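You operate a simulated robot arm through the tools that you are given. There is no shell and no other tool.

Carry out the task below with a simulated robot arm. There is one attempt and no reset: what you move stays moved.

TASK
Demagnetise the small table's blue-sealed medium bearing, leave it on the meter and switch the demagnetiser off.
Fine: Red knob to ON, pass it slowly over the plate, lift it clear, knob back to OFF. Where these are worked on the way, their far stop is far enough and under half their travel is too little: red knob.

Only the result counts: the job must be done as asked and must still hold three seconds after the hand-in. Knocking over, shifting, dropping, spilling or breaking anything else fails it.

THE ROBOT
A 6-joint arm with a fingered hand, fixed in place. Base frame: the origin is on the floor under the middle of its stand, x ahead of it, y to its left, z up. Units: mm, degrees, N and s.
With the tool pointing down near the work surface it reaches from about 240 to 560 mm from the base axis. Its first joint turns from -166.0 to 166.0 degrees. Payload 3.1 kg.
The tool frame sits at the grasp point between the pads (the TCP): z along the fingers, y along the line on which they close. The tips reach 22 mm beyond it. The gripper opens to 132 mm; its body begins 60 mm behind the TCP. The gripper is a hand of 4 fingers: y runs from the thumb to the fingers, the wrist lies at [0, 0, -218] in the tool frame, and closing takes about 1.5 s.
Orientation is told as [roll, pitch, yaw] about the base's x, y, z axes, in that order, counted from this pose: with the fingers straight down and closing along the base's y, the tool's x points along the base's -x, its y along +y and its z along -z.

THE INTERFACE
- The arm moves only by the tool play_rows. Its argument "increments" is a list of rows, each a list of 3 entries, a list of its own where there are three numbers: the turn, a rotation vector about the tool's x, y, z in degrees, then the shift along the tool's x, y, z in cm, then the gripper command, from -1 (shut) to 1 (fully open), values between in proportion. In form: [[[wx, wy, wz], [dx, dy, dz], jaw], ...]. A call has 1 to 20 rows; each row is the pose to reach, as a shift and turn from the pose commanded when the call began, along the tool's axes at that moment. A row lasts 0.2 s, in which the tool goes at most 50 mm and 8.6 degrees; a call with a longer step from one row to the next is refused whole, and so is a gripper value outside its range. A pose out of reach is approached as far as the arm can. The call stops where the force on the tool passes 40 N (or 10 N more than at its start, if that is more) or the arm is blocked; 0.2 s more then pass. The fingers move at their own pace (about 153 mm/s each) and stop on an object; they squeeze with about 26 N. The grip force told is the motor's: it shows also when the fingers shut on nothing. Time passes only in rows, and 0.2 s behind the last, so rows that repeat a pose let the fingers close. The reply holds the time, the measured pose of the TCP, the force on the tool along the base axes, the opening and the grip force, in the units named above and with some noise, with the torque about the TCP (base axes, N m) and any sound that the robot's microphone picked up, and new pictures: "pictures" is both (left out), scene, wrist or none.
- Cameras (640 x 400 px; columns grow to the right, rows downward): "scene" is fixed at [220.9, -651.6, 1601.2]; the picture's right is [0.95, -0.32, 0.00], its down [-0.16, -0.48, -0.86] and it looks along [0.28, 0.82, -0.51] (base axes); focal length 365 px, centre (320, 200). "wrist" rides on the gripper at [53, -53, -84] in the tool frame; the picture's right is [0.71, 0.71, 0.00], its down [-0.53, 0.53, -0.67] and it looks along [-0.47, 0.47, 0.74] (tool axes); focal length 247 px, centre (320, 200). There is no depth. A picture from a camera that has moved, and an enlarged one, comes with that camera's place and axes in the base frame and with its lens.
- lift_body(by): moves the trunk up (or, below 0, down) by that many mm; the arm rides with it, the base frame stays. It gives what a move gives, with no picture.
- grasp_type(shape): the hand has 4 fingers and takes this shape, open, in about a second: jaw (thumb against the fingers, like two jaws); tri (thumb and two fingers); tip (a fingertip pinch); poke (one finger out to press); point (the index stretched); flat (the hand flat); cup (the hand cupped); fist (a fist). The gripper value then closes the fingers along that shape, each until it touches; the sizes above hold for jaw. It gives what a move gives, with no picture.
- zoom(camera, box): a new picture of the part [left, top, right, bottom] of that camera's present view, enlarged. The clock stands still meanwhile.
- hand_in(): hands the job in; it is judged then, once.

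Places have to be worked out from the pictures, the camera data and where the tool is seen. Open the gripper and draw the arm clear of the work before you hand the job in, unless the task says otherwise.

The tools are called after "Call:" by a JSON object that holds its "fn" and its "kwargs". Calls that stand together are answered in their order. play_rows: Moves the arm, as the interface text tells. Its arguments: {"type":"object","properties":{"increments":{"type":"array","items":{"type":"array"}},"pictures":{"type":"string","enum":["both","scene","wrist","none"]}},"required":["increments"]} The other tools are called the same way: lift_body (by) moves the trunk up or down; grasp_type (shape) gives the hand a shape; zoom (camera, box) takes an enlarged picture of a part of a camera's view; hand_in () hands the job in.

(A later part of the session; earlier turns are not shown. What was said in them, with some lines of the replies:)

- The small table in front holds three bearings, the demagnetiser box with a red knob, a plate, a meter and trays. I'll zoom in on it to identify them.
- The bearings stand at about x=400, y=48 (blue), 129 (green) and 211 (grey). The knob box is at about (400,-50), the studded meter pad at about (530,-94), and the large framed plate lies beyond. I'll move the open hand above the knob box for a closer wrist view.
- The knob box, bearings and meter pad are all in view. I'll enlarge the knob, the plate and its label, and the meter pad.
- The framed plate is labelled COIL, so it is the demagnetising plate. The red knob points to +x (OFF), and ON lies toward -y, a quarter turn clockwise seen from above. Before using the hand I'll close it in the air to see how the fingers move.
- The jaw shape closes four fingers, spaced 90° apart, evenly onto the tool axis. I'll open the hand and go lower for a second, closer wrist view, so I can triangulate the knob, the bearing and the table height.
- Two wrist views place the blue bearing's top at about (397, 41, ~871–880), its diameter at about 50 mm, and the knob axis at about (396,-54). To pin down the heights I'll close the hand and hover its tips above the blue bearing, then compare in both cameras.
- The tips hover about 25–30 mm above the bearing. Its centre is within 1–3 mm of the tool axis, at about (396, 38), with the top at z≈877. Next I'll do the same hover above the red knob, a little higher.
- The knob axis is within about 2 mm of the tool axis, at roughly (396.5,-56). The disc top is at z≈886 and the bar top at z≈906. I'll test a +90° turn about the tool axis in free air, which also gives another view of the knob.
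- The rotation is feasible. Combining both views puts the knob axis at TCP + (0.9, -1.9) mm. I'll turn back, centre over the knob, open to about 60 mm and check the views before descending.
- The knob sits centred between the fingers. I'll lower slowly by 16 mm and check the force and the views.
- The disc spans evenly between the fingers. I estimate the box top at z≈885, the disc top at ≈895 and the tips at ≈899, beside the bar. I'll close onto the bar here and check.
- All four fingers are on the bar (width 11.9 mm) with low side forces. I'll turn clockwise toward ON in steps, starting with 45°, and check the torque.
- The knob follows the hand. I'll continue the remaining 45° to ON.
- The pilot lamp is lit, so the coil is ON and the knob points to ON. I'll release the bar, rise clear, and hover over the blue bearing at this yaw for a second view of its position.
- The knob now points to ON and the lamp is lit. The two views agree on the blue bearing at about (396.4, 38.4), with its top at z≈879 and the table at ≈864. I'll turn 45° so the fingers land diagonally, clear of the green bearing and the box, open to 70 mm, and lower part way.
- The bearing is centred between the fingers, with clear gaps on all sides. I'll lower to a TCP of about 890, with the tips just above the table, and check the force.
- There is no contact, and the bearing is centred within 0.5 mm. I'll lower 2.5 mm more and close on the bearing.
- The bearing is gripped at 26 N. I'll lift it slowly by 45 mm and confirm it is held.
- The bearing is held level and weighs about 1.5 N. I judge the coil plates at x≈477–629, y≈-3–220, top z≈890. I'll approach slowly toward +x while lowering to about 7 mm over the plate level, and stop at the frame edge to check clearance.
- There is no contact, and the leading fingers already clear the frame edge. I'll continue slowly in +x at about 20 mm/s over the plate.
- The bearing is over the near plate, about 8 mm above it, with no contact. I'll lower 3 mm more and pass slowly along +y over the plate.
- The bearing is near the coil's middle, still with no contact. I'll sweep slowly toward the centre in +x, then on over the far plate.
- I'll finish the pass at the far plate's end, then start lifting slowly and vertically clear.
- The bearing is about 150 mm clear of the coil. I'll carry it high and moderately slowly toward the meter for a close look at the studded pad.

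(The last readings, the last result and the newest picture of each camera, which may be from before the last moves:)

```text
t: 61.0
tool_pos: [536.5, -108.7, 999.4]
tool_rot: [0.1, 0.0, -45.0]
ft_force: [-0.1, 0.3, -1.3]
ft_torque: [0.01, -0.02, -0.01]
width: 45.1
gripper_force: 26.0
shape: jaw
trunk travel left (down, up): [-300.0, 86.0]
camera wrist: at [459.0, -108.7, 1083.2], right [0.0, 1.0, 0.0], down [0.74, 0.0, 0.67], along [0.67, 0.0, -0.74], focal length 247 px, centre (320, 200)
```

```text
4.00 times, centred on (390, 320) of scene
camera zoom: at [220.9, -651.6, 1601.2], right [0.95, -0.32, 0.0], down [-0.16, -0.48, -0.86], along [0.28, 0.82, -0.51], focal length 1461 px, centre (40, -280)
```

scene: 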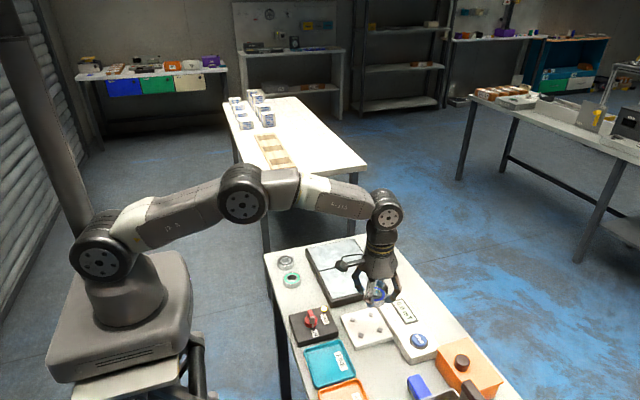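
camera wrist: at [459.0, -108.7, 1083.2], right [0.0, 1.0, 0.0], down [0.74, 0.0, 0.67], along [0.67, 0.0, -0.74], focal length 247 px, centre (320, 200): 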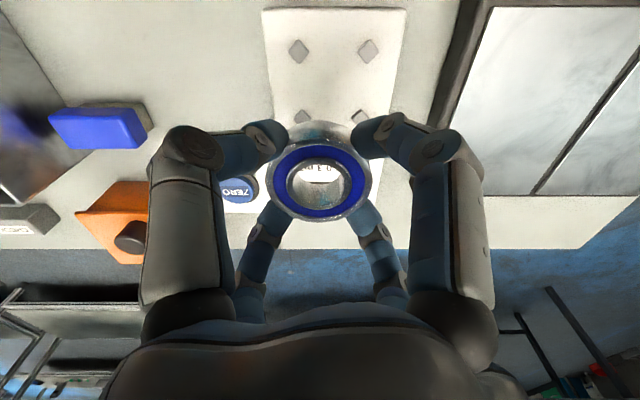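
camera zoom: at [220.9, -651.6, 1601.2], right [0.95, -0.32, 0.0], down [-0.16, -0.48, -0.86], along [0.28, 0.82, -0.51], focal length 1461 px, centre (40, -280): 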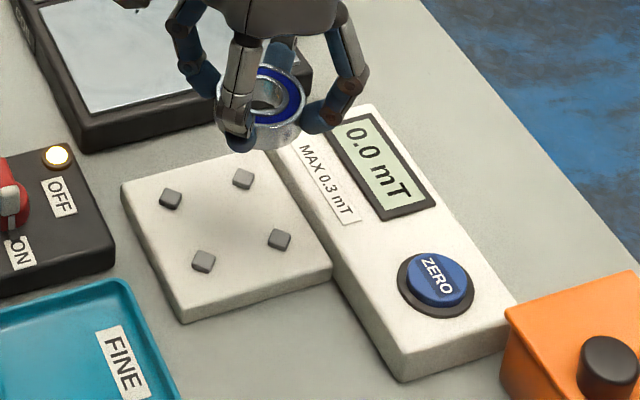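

The studs form a 50 mm square of posts around the bearing seat, centred at about (526,-98.5). The meter box stands close on the +x side. The fingers must come down between the posts, so I'll turn the hand axis-aligned (yaw 0), place slightly toward -x, and hover at about 925 to check.

Call:
{"fn": "play_rows", "kwargs": {"increments": [[[0, 0, -7.5], [0.4, 0, 0], -1], [[0, 0, -15], [0.8, -0.02, 0], -1], [[0, 0, -22.5], [1.2, -0.04, 0], -1], [[0, 0, -30], [1.5, -0.06, 0], -1], [[0, 0, -37.5], [1.683, -0.071, 0], -1], [[0, 0, -45], [1.683, -0.071, 1.0], -1], [[0, 0, -45], [1.683, -0.071, 2.5], -1], [[0, 0, -45], [1.683, -0.071, 4.0], -1], [[0, 0, -45], [1.683, -0.071, 5.5], -1], [[0, 0, -45], [1.683, -0.071, 6.8], -1], [[0, 0, -45], [1.683, -0.071, 7.45], -1], [[0, 0, -45], [1.683, -0.071, 7.45], -1]]}}

Call:
{"fn": "zoom", "kwargs": {"camera": "wrist", "box": [200, 60, 440, 210]}}

Call:
{"fn": "zoom", "kwargs": {"camera": "scene", "box": [320, 280, 420, 370]}}

```text
t: 63.6
tool_pos: [523.1, -97.5, 926.2]
tool_rot: [0.0, 0.0, 0.0]
ft_force: [0.0, 0.3, -1.3]
ft_torque: [-0.01, 0.0, -0.01]
width: 44.7
gripper_force: 26.0
shape: jaw
trunk travel left (down, up): [-300.0, 86.0]
camera wrist: at [468.4, -150.1, 1008.9], right [-0.71, 0.71, 0.0], down [0.53, 0.53, 0.67], along [0.47, 0.47, -0.74], focal length 247 px, centre (320, 200)
```

scene: 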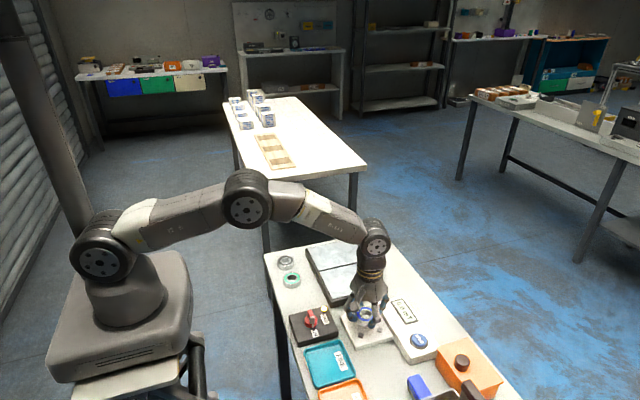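
wrist: 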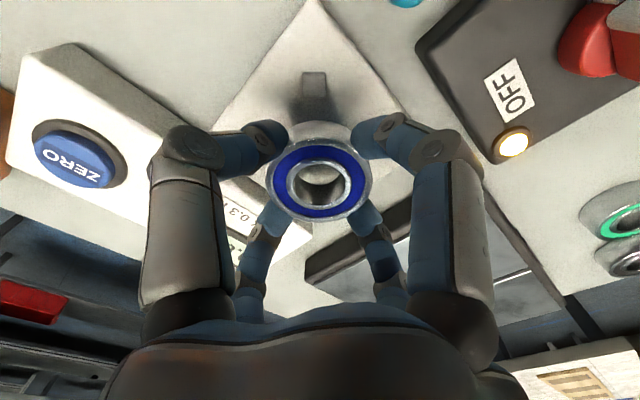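

```text
2.67 times, centred on (320, 135) of wrist
camera zoom: at [468.4, -150.1, 1008.9], right [-0.71, 0.71, 0.0], down [0.53, 0.53, 0.67], along [0.47, 0.47, -0.74], focal length 659 px, centre (320, 373)
```

zoom: 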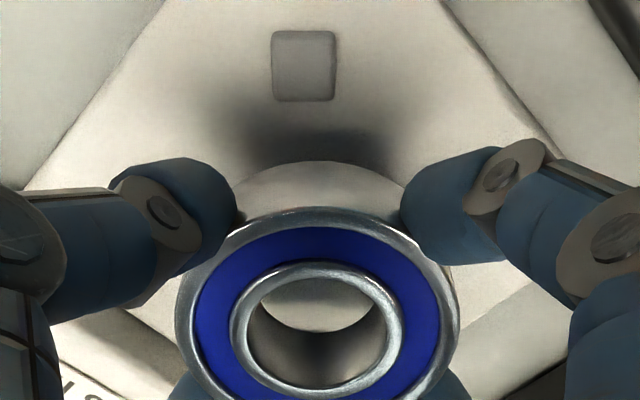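

```text
4.44 times, centred on (370, 325) of scene
camera zoom: at [220.9, -651.6, 1601.2], right [0.95, -0.32, 0.0], down [-0.16, -0.48, -0.86], along [0.28, 0.82, -0.51], focal length 1624 px, centre (98, -356)
```

zoom: 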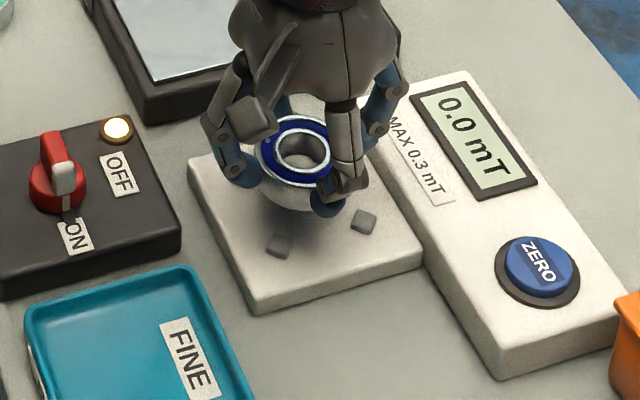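

The hand is axis-aligned over the seat. From the visible post I put the seat centre at TCP + (3.3,-1) mm. I'll look closer at the +x finger against the meter box edge before lowering.

Call:
{"fn": "zoom", "kwargs": {"camera": "wrist", "box": [200, 150, 340, 260]}}

Call:
{"fn": "zoom", "kwargs": {"camera": "scene", "box": [350, 285, 400, 330]}}

```text
3.64 times, centred on (270, 205) of wrist
camera zoom: at [468.4, -150.1, 1008.9], right [-0.71, 0.71, 0.0], down [0.53, 0.53, 0.67], along [0.47, 0.47, -0.74], focal length 898 px, centre (502, 182)
```

zoom: 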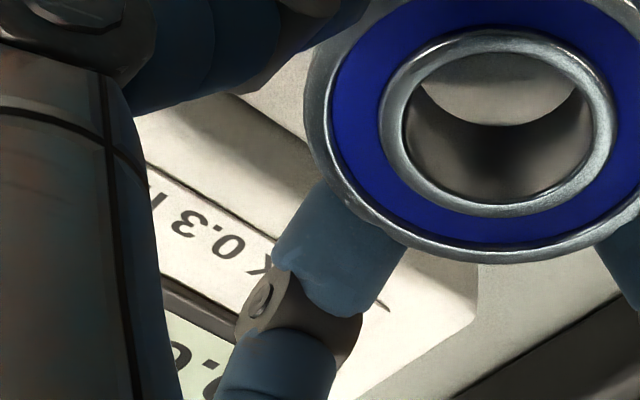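

```text
8.89 times, centred on (375, 308) of scene
camera zoom: at [220.9, -651.6, 1601.2], right [0.95, -0.32, 0.0], down [-0.16, -0.48, -0.86], along [0.28, 0.82, -0.51], focal length 3247 px, centre (-169, -756)
```

zoom: 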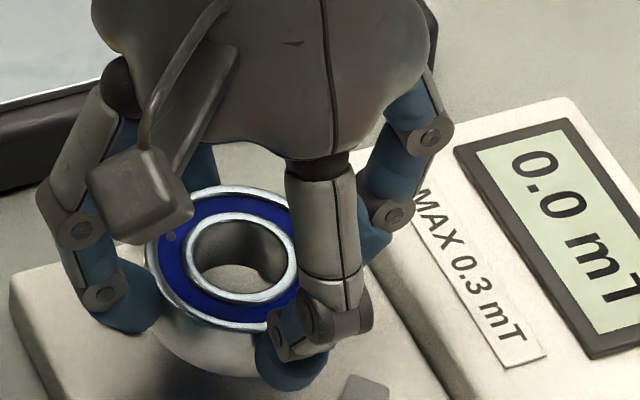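

The +x finger joint will just clear the meter box top. I'll shift y by -1.5 mm and lower to about 906, then check force and clearance.

Call:
{"fn": "play_rows", "kwargs": {"increments": [[[0, 0, 0], [0, -0.15, 0.3], -1], [[0, 0, 0], [0, -0.15, 0.7], -1], [[0, 0, 0], [0, -0.15, 1.1], -1], [[0, 0, 0], [0, -0.15, 1.5], -1], [[0, 0, 0], [0, -0.15, 1.9], -1], [[0, 0, 0], [0, -0.15, 1.9], -1]]}}

Call:
{"fn": "zoom", "kwargs": {"camera": "scene", "box": [340, 290, 400, 340]}}

Call:
{"fn": "zoom", "kwargs": {"camera": "wrist", "box": [200, 60, 440, 210]}}

Call:
{"fn": "zoom", "kwargs": {"camera": "wrist", "box": [200, 150, 340, 260]}}

```text
t: 65.0
tool_pos: [523.9, -100.3, 906.0]
tool_rot: [-0.1, 0.0, 0.1]
ft_force: [-0.3, 0.6, -2.1]
ft_torque: [0.01, 0.01, 0.0]
width: 45.0
gripper_force: 26.3
shape: jaw
trunk travel left (down, up): [-300.0, 86.0]
camera wrist: at [468.2, -151.8, 989.9], right [-0.71, 0.71, 0.0], down [0.53, 0.53, 0.67], along [0.47, 0.47, -0.74], focal length 247 px, centre (320, 200)
```

scene: 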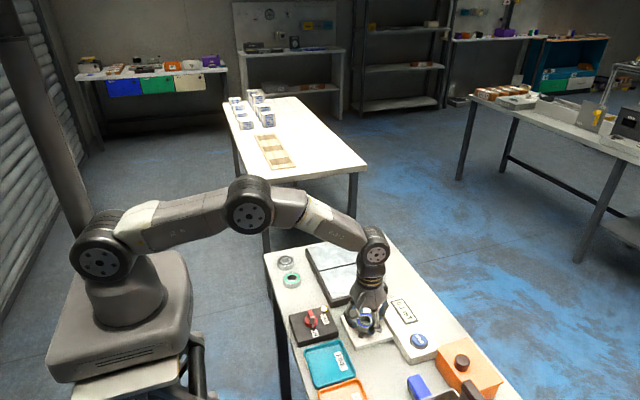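
wrist: 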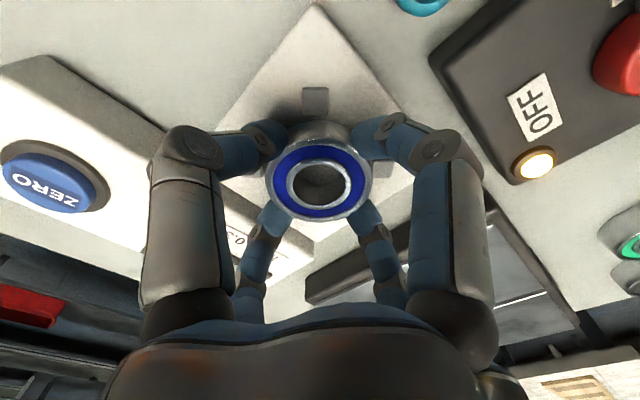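

```text
8.00 times, centred on (370, 315) of scene
camera zoom: at [220.9, -651.6, 1601.2], right [0.95, -0.32, 0.0], down [-0.16, -0.48, -0.86], along [0.28, 0.82, -0.51], focal length 2922 px, centre (-80, -720)
```

zoom: 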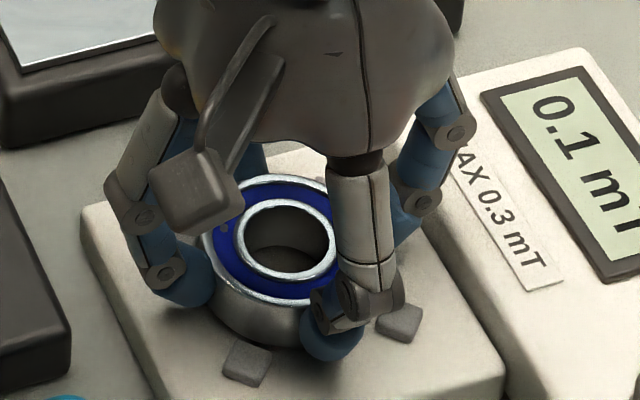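

```text
2.67 times, centred on (320, 135) of wrist
camera zoom: at [468.2, -151.8, 989.9], right [-0.71, 0.71, 0.0], down [0.53, 0.53, 0.67], along [0.47, 0.47, -0.74], focal length 659 px, centre (320, 373)
```

zoom: 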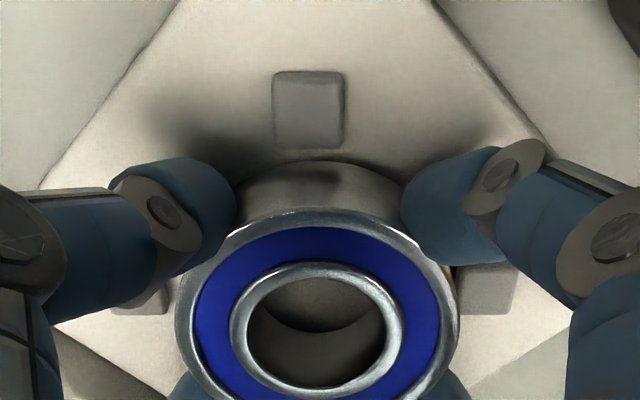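

```text
3.64 times, centred on (270, 205) of wrist
camera zoom: at [468.2, -151.8, 989.9], right [-0.71, 0.71, 0.0], down [0.53, 0.53, 0.67], along [0.47, 0.47, -0.74], focal length 898 px, centre (502, 182)
```

zoom: 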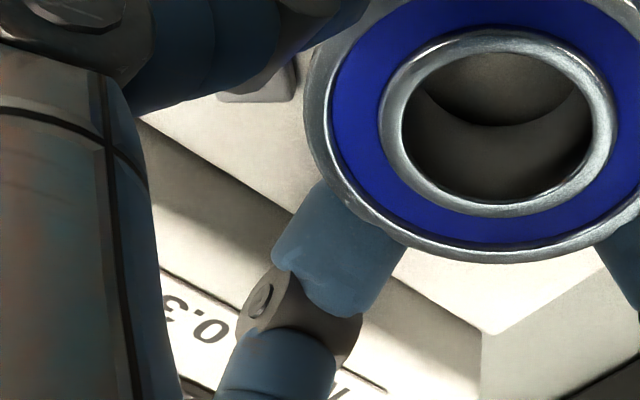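

The meter already reads 0.1 mT, so the bearing is demagnetised. There is no contact yet, so I'll lower another 3 mm and check again.

Call:
{"fn": "play_rows", "kwargs": {"increments": [[[0, 0, 0], [0, 0, 0.1], -1], [[0, 0, 0], [0, 0, 0.2], -1], [[0, 0, 0], [0, 0, 0.3], -1], [[0, 0, 0], [0, 0, 0.3], -1]], "pictures": "wrist"}}

Call:
{"fn": "zoom", "kwargs": {"camera": "scene", "box": [340, 290, 400, 340]}}

Call:
{"fn": "zoom", "kwargs": {"camera": "wrist", "box": [200, 60, 440, 210]}}

Call:
{"fn": "zoom", "kwargs": {"camera": "wrist", "box": [200, 150, 340, 260]}}

```text
t: 66.0
tool_pos: [521.8, -99.1, 903.1]
tool_rot: [0.0, 0.0, 0.0]
ft_force: [0.5, 0.7, 2.5]
ft_torque: [-0.07, 0.0, -0.01]
width: 45.0
gripper_force: 26.0
shape: jaw
trunk travel left (down, up): [-300.0, 86.0]
camera wrist: at [468.2, -151.6, 987.1], right [-0.71, 0.71, 0.0], down [0.53, 0.53, 0.67], along [0.47, 0.47, -0.74], focal length 247 px, centre (320, 200)
```

wrist: 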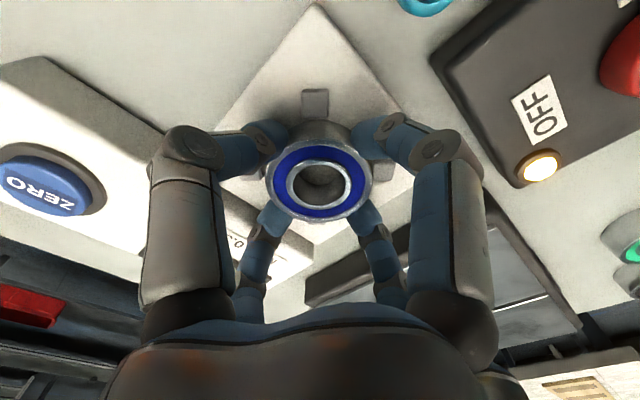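

```text
8.00 times, centred on (370, 315) of scene
camera zoom: at [220.9, -651.6, 1601.2], right [0.95, -0.32, 0.0], down [-0.16, -0.48, -0.86], along [0.28, 0.82, -0.51], focal length 2922 px, centre (-80, -720)
```

zoom: 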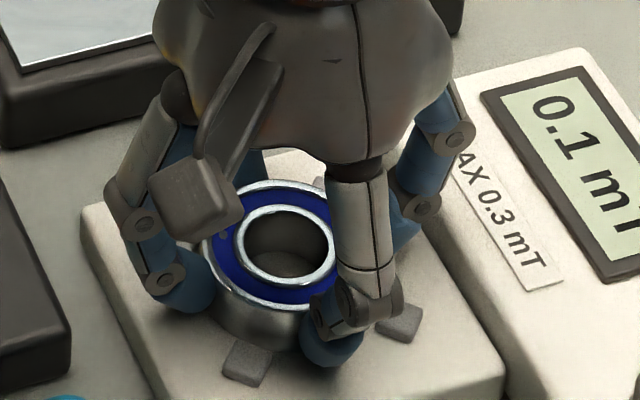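

```text
2.67 times, centred on (320, 135) of wrist
camera zoom: at [468.2, -151.6, 987.1], right [-0.71, 0.71, 0.0], down [0.53, 0.53, 0.67], along [0.47, 0.47, -0.74], focal length 659 px, centre (320, 373)
```

zoom: 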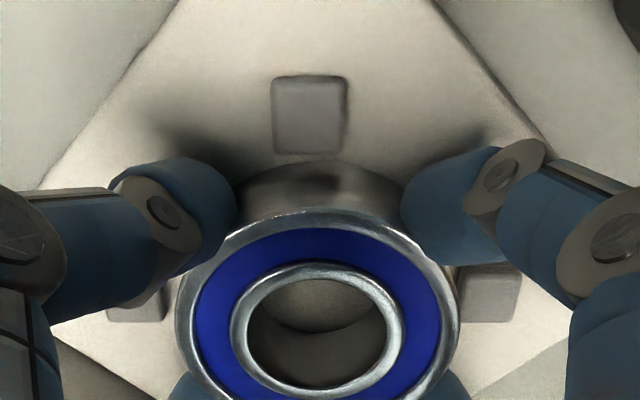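

```text
3.64 times, centred on (270, 205) of wrist
camera zoom: at [468.2, -151.6, 987.1], right [-0.71, 0.71, 0.0], down [0.53, 0.53, 0.67], along [0.47, 0.47, -0.74], focal length 898 px, centre (502, 182)
```

zoom: 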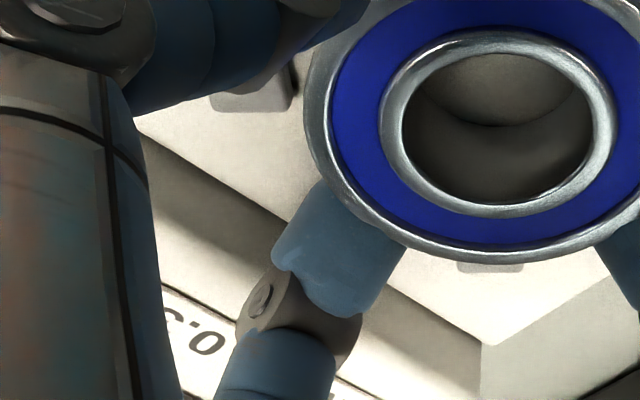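

The force rose by about 4 N, so the bearing has touched down on the seat. I'll open gently by about 4 mm per side and check before lifting away.

Call:
{"fn": "play_rows", "kwargs": {"increments": [[[0, 0, 0], [0, 0, 0], -0.3], [[0, 0, 0], [0, 0, 0], -0.25], [[0, 0, 0], [0, 0, 0], -0.2], [[0, 0, 0], [0, 0, 0], -0.18], [[0, 0, 0], [0, 0, 0], -0.18], [[0, 0, 0], [0, 0, 0], -0.18]], "pictures": "wrist"}}

Call:
{"fn": "zoom", "kwargs": {"camera": "scene", "box": [340, 290, 400, 340]}}

Call:
{"fn": "zoom", "kwargs": {"camera": "wrist", "box": [200, 60, 440, 210]}}

Call:
{"fn": "zoom", "kwargs": {"camera": "wrist", "box": [200, 150, 340, 260]}}

```text
t: 67.4
tool_pos: [522.7, -99.5, 901.0]
tool_rot: [0.0, 0.0, 0.0]
ft_force: [0.0, 0.7, 0.5]
ft_torque: [0.03, 0.01, -0.02]
width: 53.7
gripper_force: 0.0
shape: jaw
trunk travel left (down, up): [-300.0, 86.0]
camera wrist: at [468.1, -151.7, 986.8], right [-0.71, 0.71, 0.0], down [0.53, 0.53, 0.67], along [0.47, 0.47, -0.74], focal length 247 px, centre (320, 200)
```

wrist: 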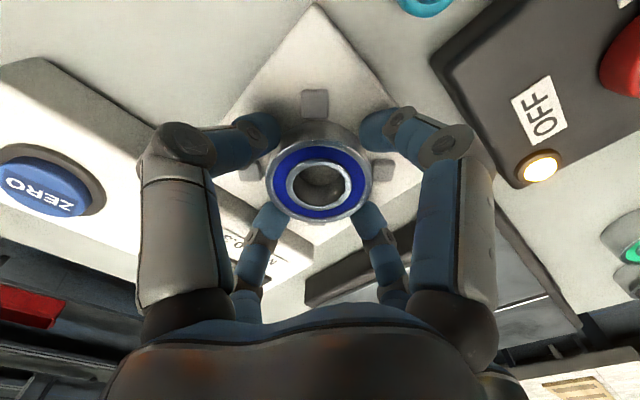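

```text
8.00 times, centred on (370, 315) of scene
camera zoom: at [220.9, -651.6, 1601.2], right [0.95, -0.32, 0.0], down [-0.16, -0.48, -0.86], along [0.28, 0.82, -0.51], focal length 2922 px, centre (-80, -720)
```

zoom: 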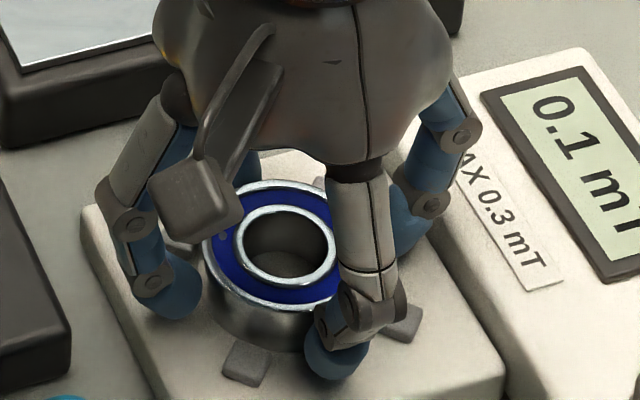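

```text
2.67 times, centred on (320, 135) of wrist
camera zoom: at [468.1, -151.7, 986.8], right [-0.71, 0.71, 0.0], down [0.53, 0.53, 0.67], along [0.47, 0.47, -0.74], focal length 659 px, centre (320, 373)
```

zoom: 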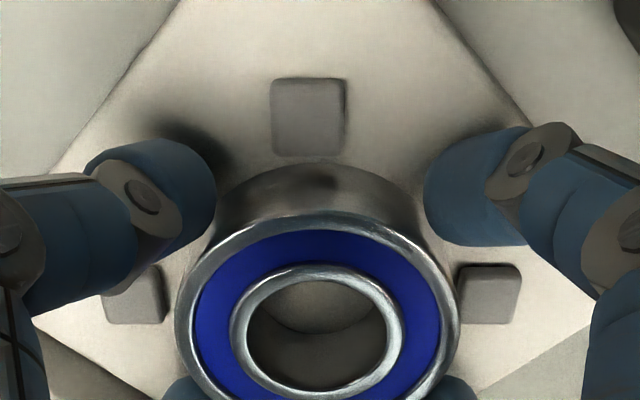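

```text
3.64 times, centred on (270, 205) of wrist
camera zoom: at [468.1, -151.7, 986.8], right [-0.71, 0.71, 0.0], down [0.53, 0.53, 0.67], along [0.47, 0.47, -0.74], focal length 898 px, centre (502, 182)
```

zoom: 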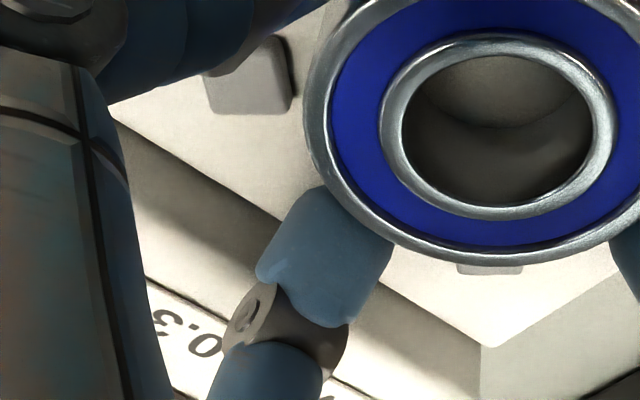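

The bearing sits flat inside the posts, free of the fingers. I'll lift straight up slowly at first, then rise well clear.

Call:
{"fn": "play_rows", "kwargs": {"increments": [[[0, 0, 0], [0, 0, -0.4], -0.18], [[0, 0, 0], [0, 0, -1.0], -0.18], [[0, 0, 0], [0, 0, -2.0], -0.18], [[0, 0, 0], [0, 0, -3.5], -0.18], [[0, 0, 0], [0, 0, -5.5], -0.18], [[0, 0, 0], [0, 0, -7.5], -0.18], [[0, 0, 0], [0, 0, -9.0], -0.18], [[0, 0, 0], [0, 0, -9.0], -0.18]]}}

Call:
{"fn": "zoom", "kwargs": {"camera": "scene", "box": [320, 270, 440, 370]}}

Call:
{"fn": "zoom", "kwargs": {"camera": "wrist", "box": [200, 60, 440, 210]}}

```text
t: 69.2
tool_pos: [521.9, -99.3, 993.2]
tool_rot: [0.0, 0.0, 0.0]
ft_force: [-0.1, -0.1, -0.5]
ft_torque: [0.01, 0.0, 0.0]
width: 53.5
gripper_force: 0.0
shape: jaw
trunk travel left (down, up): [-300.0, 86.0]
camera wrist: at [468.2, -151.5, 1077.2], right [-0.71, 0.71, 0.0], down [0.53, 0.53, 0.67], along [0.47, 0.47, -0.74], focal length 247 px, centre (320, 200)
```

scene: 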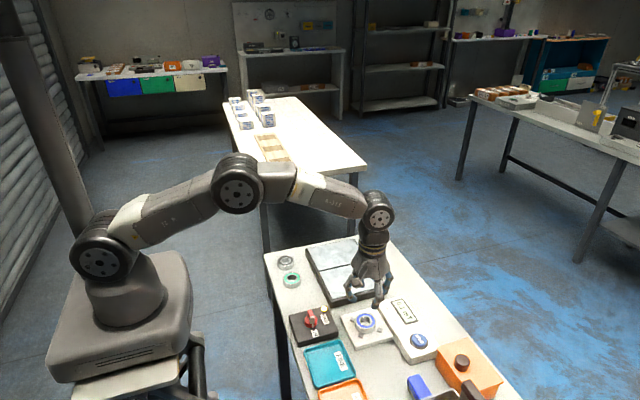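
wrist: 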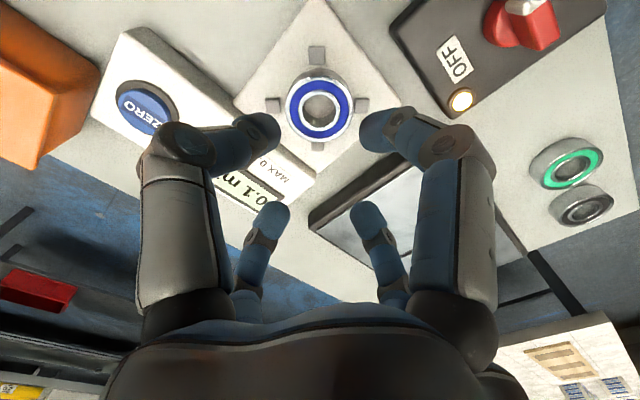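

```text
4.00 times, centred on (380, 320) of scene
camera zoom: at [220.9, -651.6, 1601.2], right [0.95, -0.32, 0.0], down [-0.16, -0.48, -0.86], along [0.28, 0.82, -0.51], focal length 1461 px, centre (80, -280)
```

zoom: 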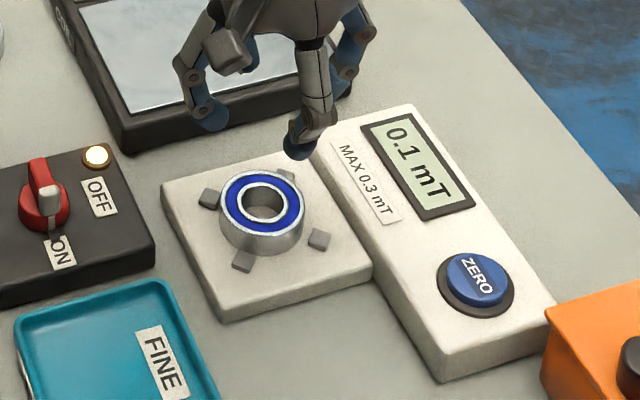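

```text
2.67 times, centred on (320, 135) of wrist
camera zoom: at [468.2, -151.5, 1077.2], right [-0.71, 0.71, 0.0], down [0.53, 0.53, 0.67], along [0.47, 0.47, -0.74], focal length 659 px, centre (320, 373)
```

zoom: 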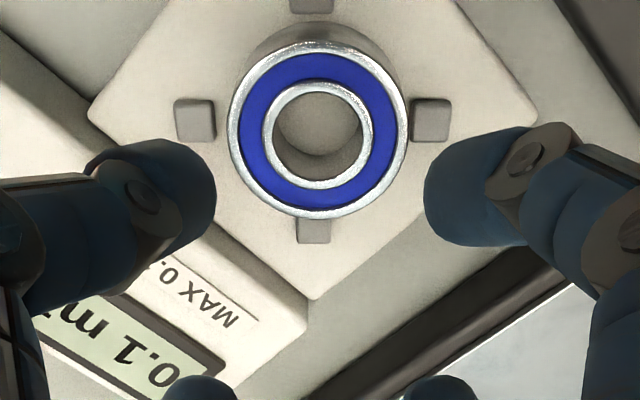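

The bearing rests in the meter seat, which reads 0.1 mT. Now I'll go back over the knob, turned to yaw -90 to match its ON position, opening to about 60 mm.

Call:
{"fn": "play_rows", "kwargs": {"increments": [[[0, 0, 7.5], [1.05, 0.37, 0], -0.09], [[0, 0, 15], [2.1, 0.74, 0], -0.09], [[0, 0, 22.5], [3.15, 1.1, 0], -0.09], [[0, 0, 30], [4.2, 1.47, 0], -0.09], [[0, 0, 37.5], [5.25, 1.84, 0], -0.09], [[0, 0, 45], [6.3, 2.2, 0], -0.09], [[0, 0, 52.5], [7.35, 2.57, 0], -0.09], [[0, 0, 60], [8.4, 2.94, 0], -0.09], [[0, 0, 67.5], [9.45, 3.3, 0], -0.09], [[0, 0, 75], [10.5, 3.67, 0], -0.09], [[0, 0, 82.5], [11.55, 4.04, 0], -0.09], [[0, 0, 90], [12.61, 4.41, 1.0], -0.09], [[0, 0, 90], [12.61, 4.41, 2.5], -0.09], [[0, 0, 90], [12.61, 4.41, 4.0], -0.09], [[0, 0, 90], [12.61, 4.41, 5.6], -0.09], [[0, 0, 90], [12.61, 4.41, 5.6], -0.09]]}}

Call:
{"fn": "zoom", "kwargs": {"camera": "wrist", "box": [220, 60, 420, 210]}}

Call:
{"fn": "zoom", "kwargs": {"camera": "scene", "box": [270, 270, 350, 350]}}

```text
t: 72.6
tool_pos: [397.0, -55.8, 936.8]
tool_rot: [0.0, -0.1, -90.0]
ft_force: [-0.4, 0.3, -0.6]
ft_torque: [-0.02, 0.01, 0.02]
width: 59.5
gripper_force: 0.1
shape: jaw
trunk travel left (down, up): [-300.0, 86.0]
camera wrist: at [342.1, -1.4, 1020.0], right [0.71, 0.71, 0.0], down [0.53, -0.53, 0.67], along [0.47, -0.47, -0.74], focal length 247 px, centre (320, 200)
```

scene: 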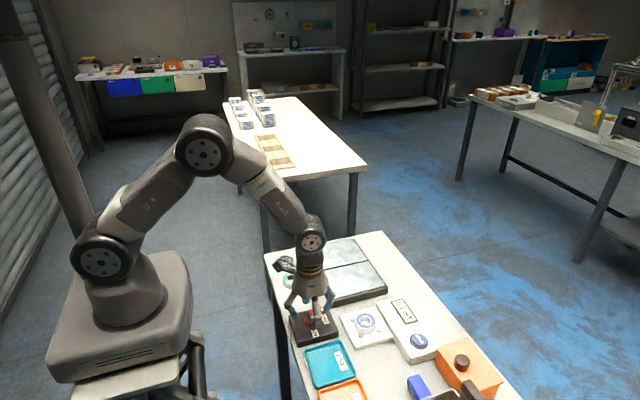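
wrist: 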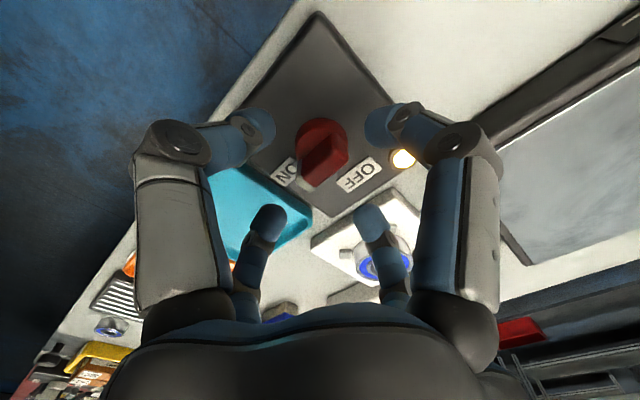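

```text
2.67 times, centred on (320, 135) of wrist
camera zoom: at [342.1, -1.4, 1020.0], right [0.71, 0.71, 0.0], down [0.53, -0.53, 0.67], along [0.47, -0.47, -0.74], focal length 659 px, centre (320, 373)
```

zoom: 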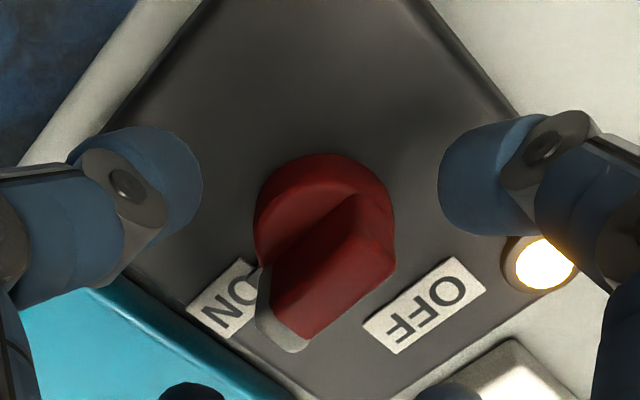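

```text
5.00 times, centred on (310, 310) of scene
camera zoom: at [220.9, -651.6, 1601.2], right [0.95, -0.32, 0.0], down [-0.16, -0.48, -0.86], along [0.28, 0.82, -0.51], focal length 1826 px, centre (370, -350)
```

zoom: 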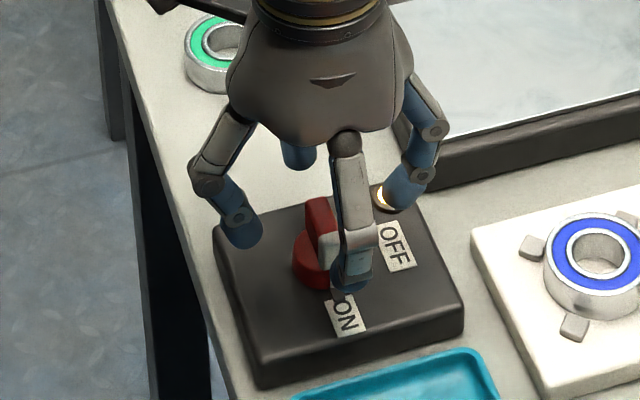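

The knob is centred between the fingers again. I'll lower 18 mm to the same gripping height as before and close on the bar.

Call:
{"fn": "play_rows", "kwargs": {"increments": [[[0, 0, 0], [0, 0, 0.4], -0.09], [[0, 0, 0], [0, 0, 0.8], -0.09], [[0, 0, 0], [0, 0, 1.2], -0.09], [[0, 0, 0], [0, 0, 1.6], -0.09], [[0, 0, 0], [0, 0, 1.84], -0.09], [[0, 0, 0], [0, 0, 1.84], -0.4], [[0, 0, 0], [0, 0, 1.84], -0.7], [[0, 0, 0], [0, 0, 1.84], -1], [[0, 0, 0], [0, 0, 1.84], -1], [[0, 0, 0], [0, 0, 1.84], -1], [[0, 0, 0], [0, 0, 1.84], -1], [[0, 0, 0], [0, 0, 1.84], -1]]}}

Call:
{"fn": "zoom", "kwargs": {"camera": "wrist", "box": [220, 60, 420, 210]}}

Call:
{"fn": "zoom", "kwargs": {"camera": "scene", "box": [280, 280, 344, 344]}}

```text
t: 75.2
tool_pos: [397.4, -55.7, 918.9]
tool_rot: [-0.1, 0.1, -89.9]
ft_force: [0.2, 0.7, -5.3]
ft_torque: [0.01, 0.07, -0.01]
width: 15.2
gripper_force: 26.1
shape: jaw
trunk travel left (down, up): [-300.0, 86.0]
camera wrist: at [342.4, -0.9, 1002.0], right [0.71, 0.71, 0.0], down [0.53, -0.53, 0.67], along [0.47, -0.47, -0.74], focal length 247 px, centre (320, 200)
```

scene: 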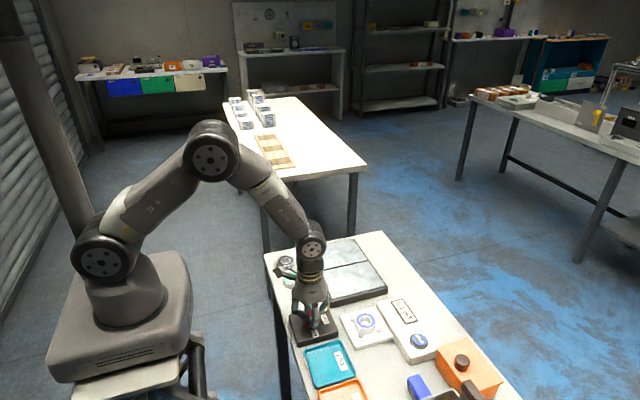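
wrist: 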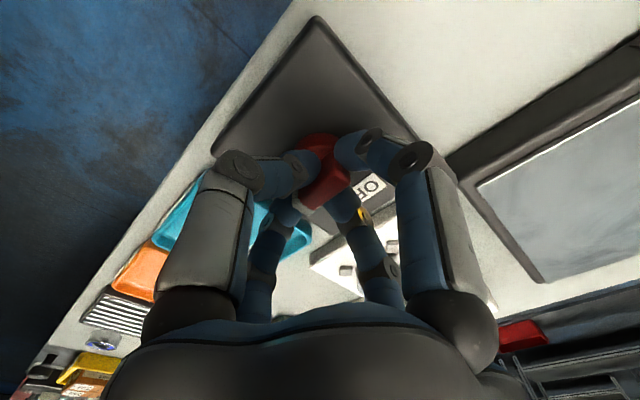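

```text
2.67 times, centred on (320, 135) of wrist
camera zoom: at [342.4, -0.9, 1002.0], right [0.71, 0.71, 0.0], down [0.53, -0.53, 0.67], along [0.47, -0.47, -0.74], focal length 659 px, centre (320, 373)
```

zoom: 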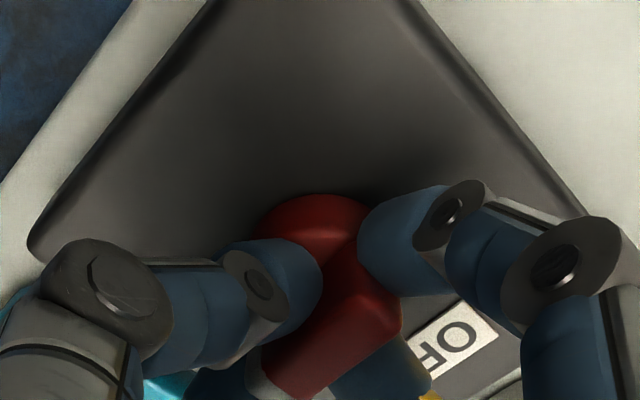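

```text
6.25 times, centred on (312, 312) of scene
camera zoom: at [220.9, -651.6, 1601.2], right [0.95, -0.32, 0.0], down [-0.16, -0.48, -0.86], along [0.28, 0.82, -0.51], focal length 2283 px, centre (370, -500)
```

zoom: 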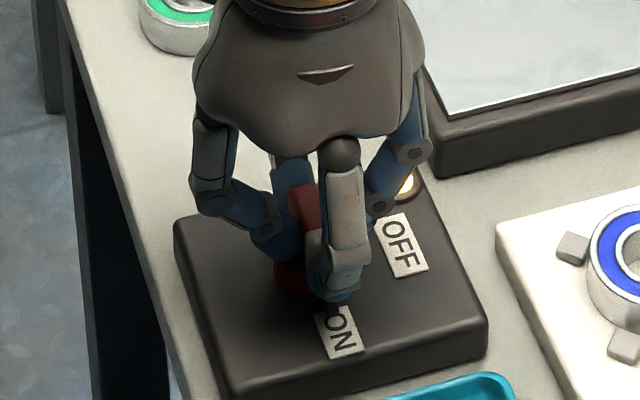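

The bar is gripped. I'll turn counter-clockwise 90° back toward OFF in small steps.

Call:
{"fn": "play_rows", "kwargs": {"increments": [[[0, 0, -5], [0, 0, 0], -1], [[0, 0, -10], [0, 0, 0], -1], [[0, 0, -15], [0, 0, 0], -1], [[0, 0, -20], [0, 0, 0], -1], [[0, 0, -25], [0, 0, 0], -1], [[0, 0, -30], [0, 0, 0], -1], [[0, 0, -35], [0, 0, 0], -1], [[0, 0, -40], [0, 0, 0], -1], [[0, 0, -45], [0, 0, 0], -1], [[0, 0, -50], [0, 0, 0], -1], [[0, 0, -55], [0, 0, 0], -1], [[0, 0, -60], [0, 0, 0], -1], [[0, 0, -65], [0, 0, 0], -1], [[0, 0, -70], [0, 0, 0], -1], [[0, 0, -75], [0, 0, 0], -1], [[0, 0, -80], [0, 0, 0], -1], [[0, 0, -85], [0, 0, 0], -1], [[0, 0, -90], [0, 0, 0], -1], [[0, 0, -90], [0, 0, 0], -1]]}}

Call:
{"fn": "zoom", "kwargs": {"camera": "wrist", "box": [220, 60, 420, 210]}}

Call:
{"fn": "zoom", "kwargs": {"camera": "scene", "box": [280, 280, 344, 344]}}

```text
t: 79.2
tool_pos: [397.3, -54.2, 918.7]
tool_rot: [-0.1, 0.0, 0.0]
ft_force: [0.3, -0.6, -10.2]
ft_torque: [-0.07, -0.02, 0.01]
width: 15.3
gripper_force: 26.1
shape: jaw
trunk travel left (down, up): [-300.0, 86.0]
camera wrist: at [343.0, -107.6, 1002.3], right [-0.71, 0.71, 0.0], down [0.53, 0.53, 0.67], along [0.47, 0.47, -0.74], focal length 247 px, centre (320, 200)
```

scene: 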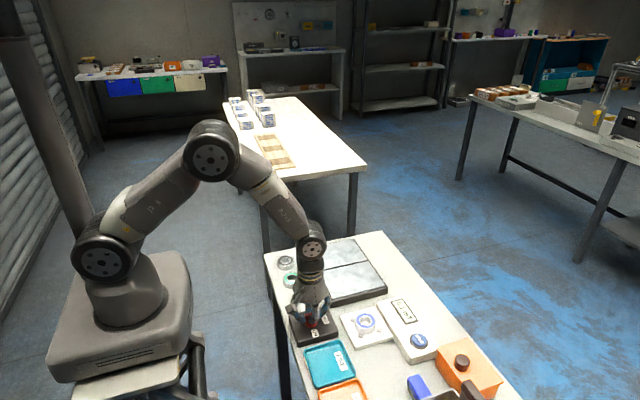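
wrist: 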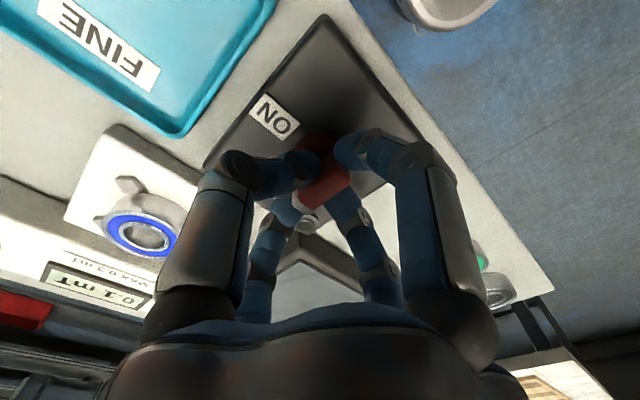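

```text
2.67 times, centred on (320, 135) of wrist
camera zoom: at [343.0, -107.6, 1002.3], right [-0.71, 0.71, 0.0], down [0.53, 0.53, 0.67], along [0.47, 0.47, -0.74], focal length 659 px, centre (320, 373)
```

zoom: 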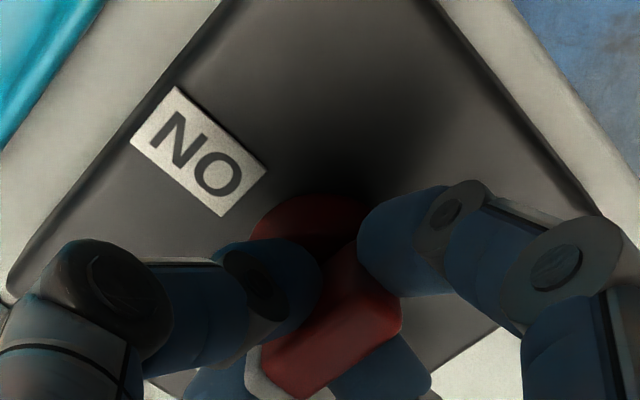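

```text
6.25 times, centred on (312, 312) of scene
camera zoom: at [220.9, -651.6, 1601.2], right [0.95, -0.32, 0.0], down [-0.16, -0.48, -0.86], along [0.28, 0.82, -0.51], focal length 2283 px, centre (370, -500)
```

zoom: 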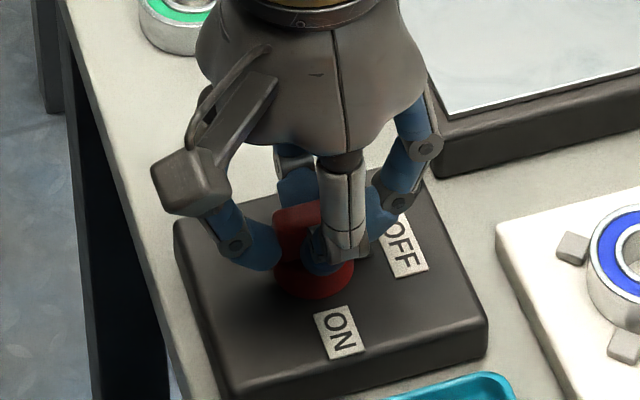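

The knob is back at OFF by the hand's angle. I'll release, rise clear and check the lamp and pointer.

Call:
{"fn": "play_rows", "kwargs": {"increments": [[[0, 0, 0], [0, 0, 0], -0.6], [[0, 0, 0], [0, 0, 0], -0.09], [[0, 0, 0], [0, 0, 0], -0.09], [[0, 0, 0], [0, 0, 0], -0.09], [[0, 0, 0], [0, 0, -1.5], -0.09], [[0, 0, 0], [0, 0, -4.0], -0.09], [[0, 0, 0], [0, 0, -7.0], -0.09], [[0, 0, 0], [0, 0, -11.0], -0.09], [[0, 0, 0], [2.0, 4.0, -13.0], -0.09], [[0, 0, 0], [2.0, 7.0, -14.0], -0.09], [[0, 0, 0], [2.0, 7.0, -14.0], -0.09]]}}

Call:
{"fn": "zoom", "kwargs": {"camera": "scene", "box": [280, 280, 344, 344]}}

Call:
{"fn": "zoom", "kwargs": {"camera": "scene", "box": [250, 220, 440, 380]}}

Call:
{"fn": "zoom", "kwargs": {"camera": "wrist", "box": [160, 0, 400, 150]}}

```text
t: 81.6
tool_pos: [376.5, 14.7, 1059.2]
tool_rot: [0.0, 0.0, -0.1]
ft_force: [-0.4, 0.7, 0.3]
ft_torque: [-0.02, -0.05, 0.01]
width: 60.0
gripper_force: 0.0
shape: jaw
trunk travel left (down, up): [-300.0, 86.0]
camera wrist: at [322.3, -37.2, 1143.3], right [-0.71, 0.71, 0.0], down [0.53, 0.53, 0.67], along [0.47, 0.47, -0.74], focal length 247 px, centre (320, 200)
```

scene: 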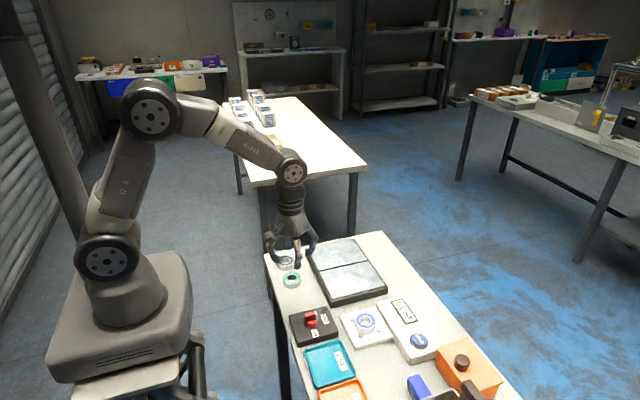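
wrist: 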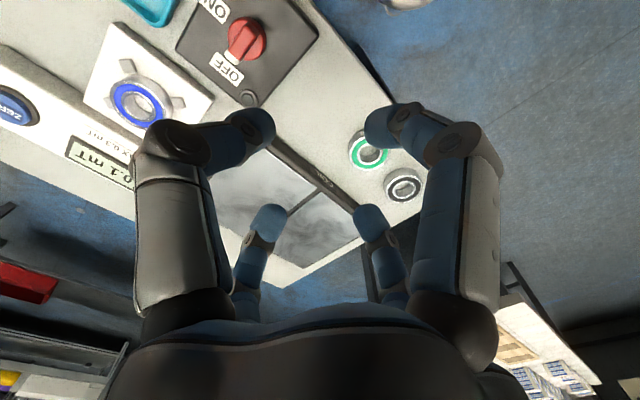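

```text
6.25 times, centred on (312, 312) of scene
camera zoom: at [220.9, -651.6, 1601.2], right [0.95, -0.32, 0.0], down [-0.16, -0.48, -0.86], along [0.28, 0.82, -0.51], focal length 2283 px, centre (370, -500)
```

zoom: 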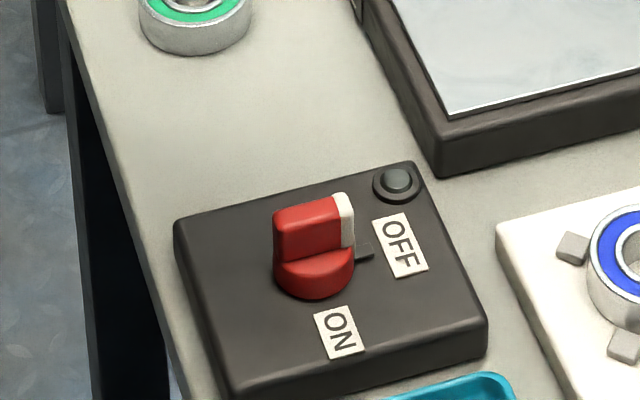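

```text
2.50 times, centred on (345, 300) of scene
camera zoom: at [220.9, -651.6, 1601.2], right [0.95, -0.32, 0.0], down [-0.16, -0.48, -0.86], along [0.28, 0.82, -0.51], focal length 913 px, centre (258, -50)
```

zoom: 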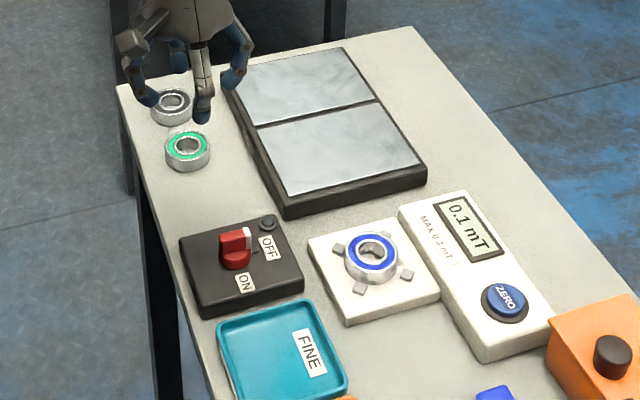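

```text
2.67 times, centred on (280, 75) of wrist
camera zoom: at [322.3, -37.2, 1143.3], right [-0.71, 0.71, 0.0], down [0.53, 0.53, 0.67], along [0.47, 0.47, -0.74], focal length 659 px, centre (427, 533)
```

zoom: 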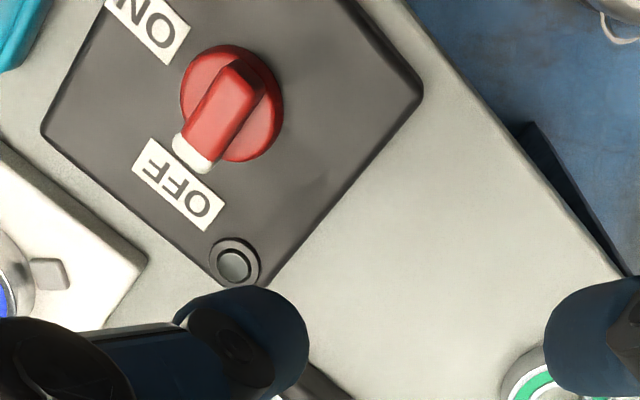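

The lamp is off, the pointer is at OFF exactly as at the start, and the bearing sits on the meter reading 0.1 mT. I'll open the hand fully and draw the arm up and clear.

Call:
{"fn": "play_rows", "kwargs": {"increments": [[[0, 0, 0], [0.1, 1.0, -3.0], 0.2], [[0, 0, 0], [0.3, 3.0, -6.0], 0.5], [[0, 0, 0], [0.5, 5.0, -9.0], 0.8], [[0, 0, 0], [0.7, 7.0, -12.0], 1], [[0, 0, 0], [0.9, 9.5, -15.0], 1], [[0, 0, 0], [1.1, 12.0, -18.0], 1], [[0, 0, 0], [1.3, 14.4, -20.5], 1], [[0, 0, 0], [1.3, 14.4, -20.5], 1], [[0, 0, 0], [1.3, 14.4, -20.5], 1], [[0, 0, 0], [1.3, 14.4, -20.5], 1]]}}

Call:
{"fn": "zoom", "kwargs": {"camera": "scene", "box": [250, 220, 440, 380]}}

```text
t: 83.8
tool_pos: [363.3, 158.1, 1263.3]
tool_rot: [0.0, 0.0, -0.1]
ft_force: [-0.5, 0.1, -0.7]
ft_torque: [-0.01, -0.03, 0.01]
width: 132.0
gripper_force: 0.1
shape: jaw
trunk travel left (down, up): [-300.0, 86.0]
camera wrist: at [309.4, 106.3, 1346.9], right [-0.71, 0.71, 0.0], down [0.53, 0.53, 0.67], along [0.47, 0.47, -0.74], focal length 247 px, centre (320, 200)
```

scene: 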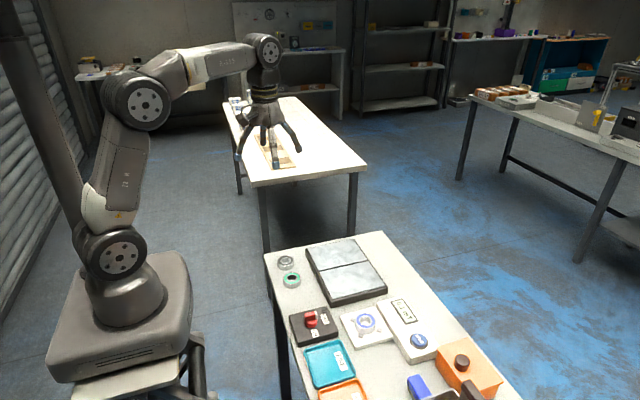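
wrist: 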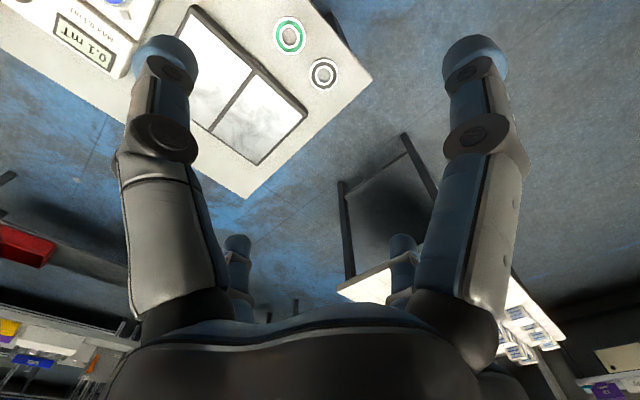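

```text
2.50 times, centred on (345, 300) of scene
camera zoom: at [220.9, -651.6, 1601.2], right [0.95, -0.32, 0.0], down [-0.16, -0.48, -0.86], along [0.28, 0.82, -0.51], focal length 913 px, centre (258, -50)
```

zoom: 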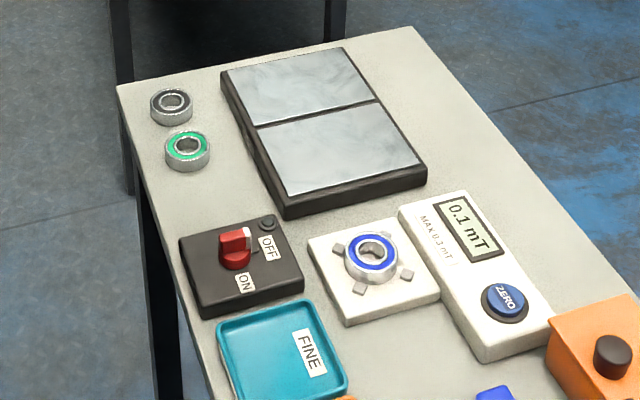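

The arm is clear and the hand is open. The knob is at OFF with the lamp out, the blue bearing sits on the meter at 0.1 mT, and everything else looks undisturbed. I'm handing in.

Call:
{"fn": "hand_in", "kwargs": {}}

```text
The job is handed in.
```

The blue-sealed bearing is demagnetised and sitting on the meter, which reads 0.1 mT (the label on it says MAX 0.3 mT). The demagnetiser is off.

- **Knob on:** I turned the red knob a quarter turn to ON, and the pilot lamp lit.
- **Pass:** I moved the bearing over the coil plate at about 20 mm/s, a few millimetres above it, then lifted it about 150 mm clear.
- **Coverage:** The bearing crossed both plates in y, but stayed on the robot's side of them in x (about 515–540 mm), because the far side is out of reach.
- **Placing:** I set it flat between the four posts on the meter before switching off, since the hand could not hold it and turn the knob at once.
- **Knob off:** I turned the knob back to OFF. The lamp is out and the pointer is where it started.

In the last picture the other bearings, the trays and the boxes show no sign of having moved. The hand was open and the arm clear when I handed in.
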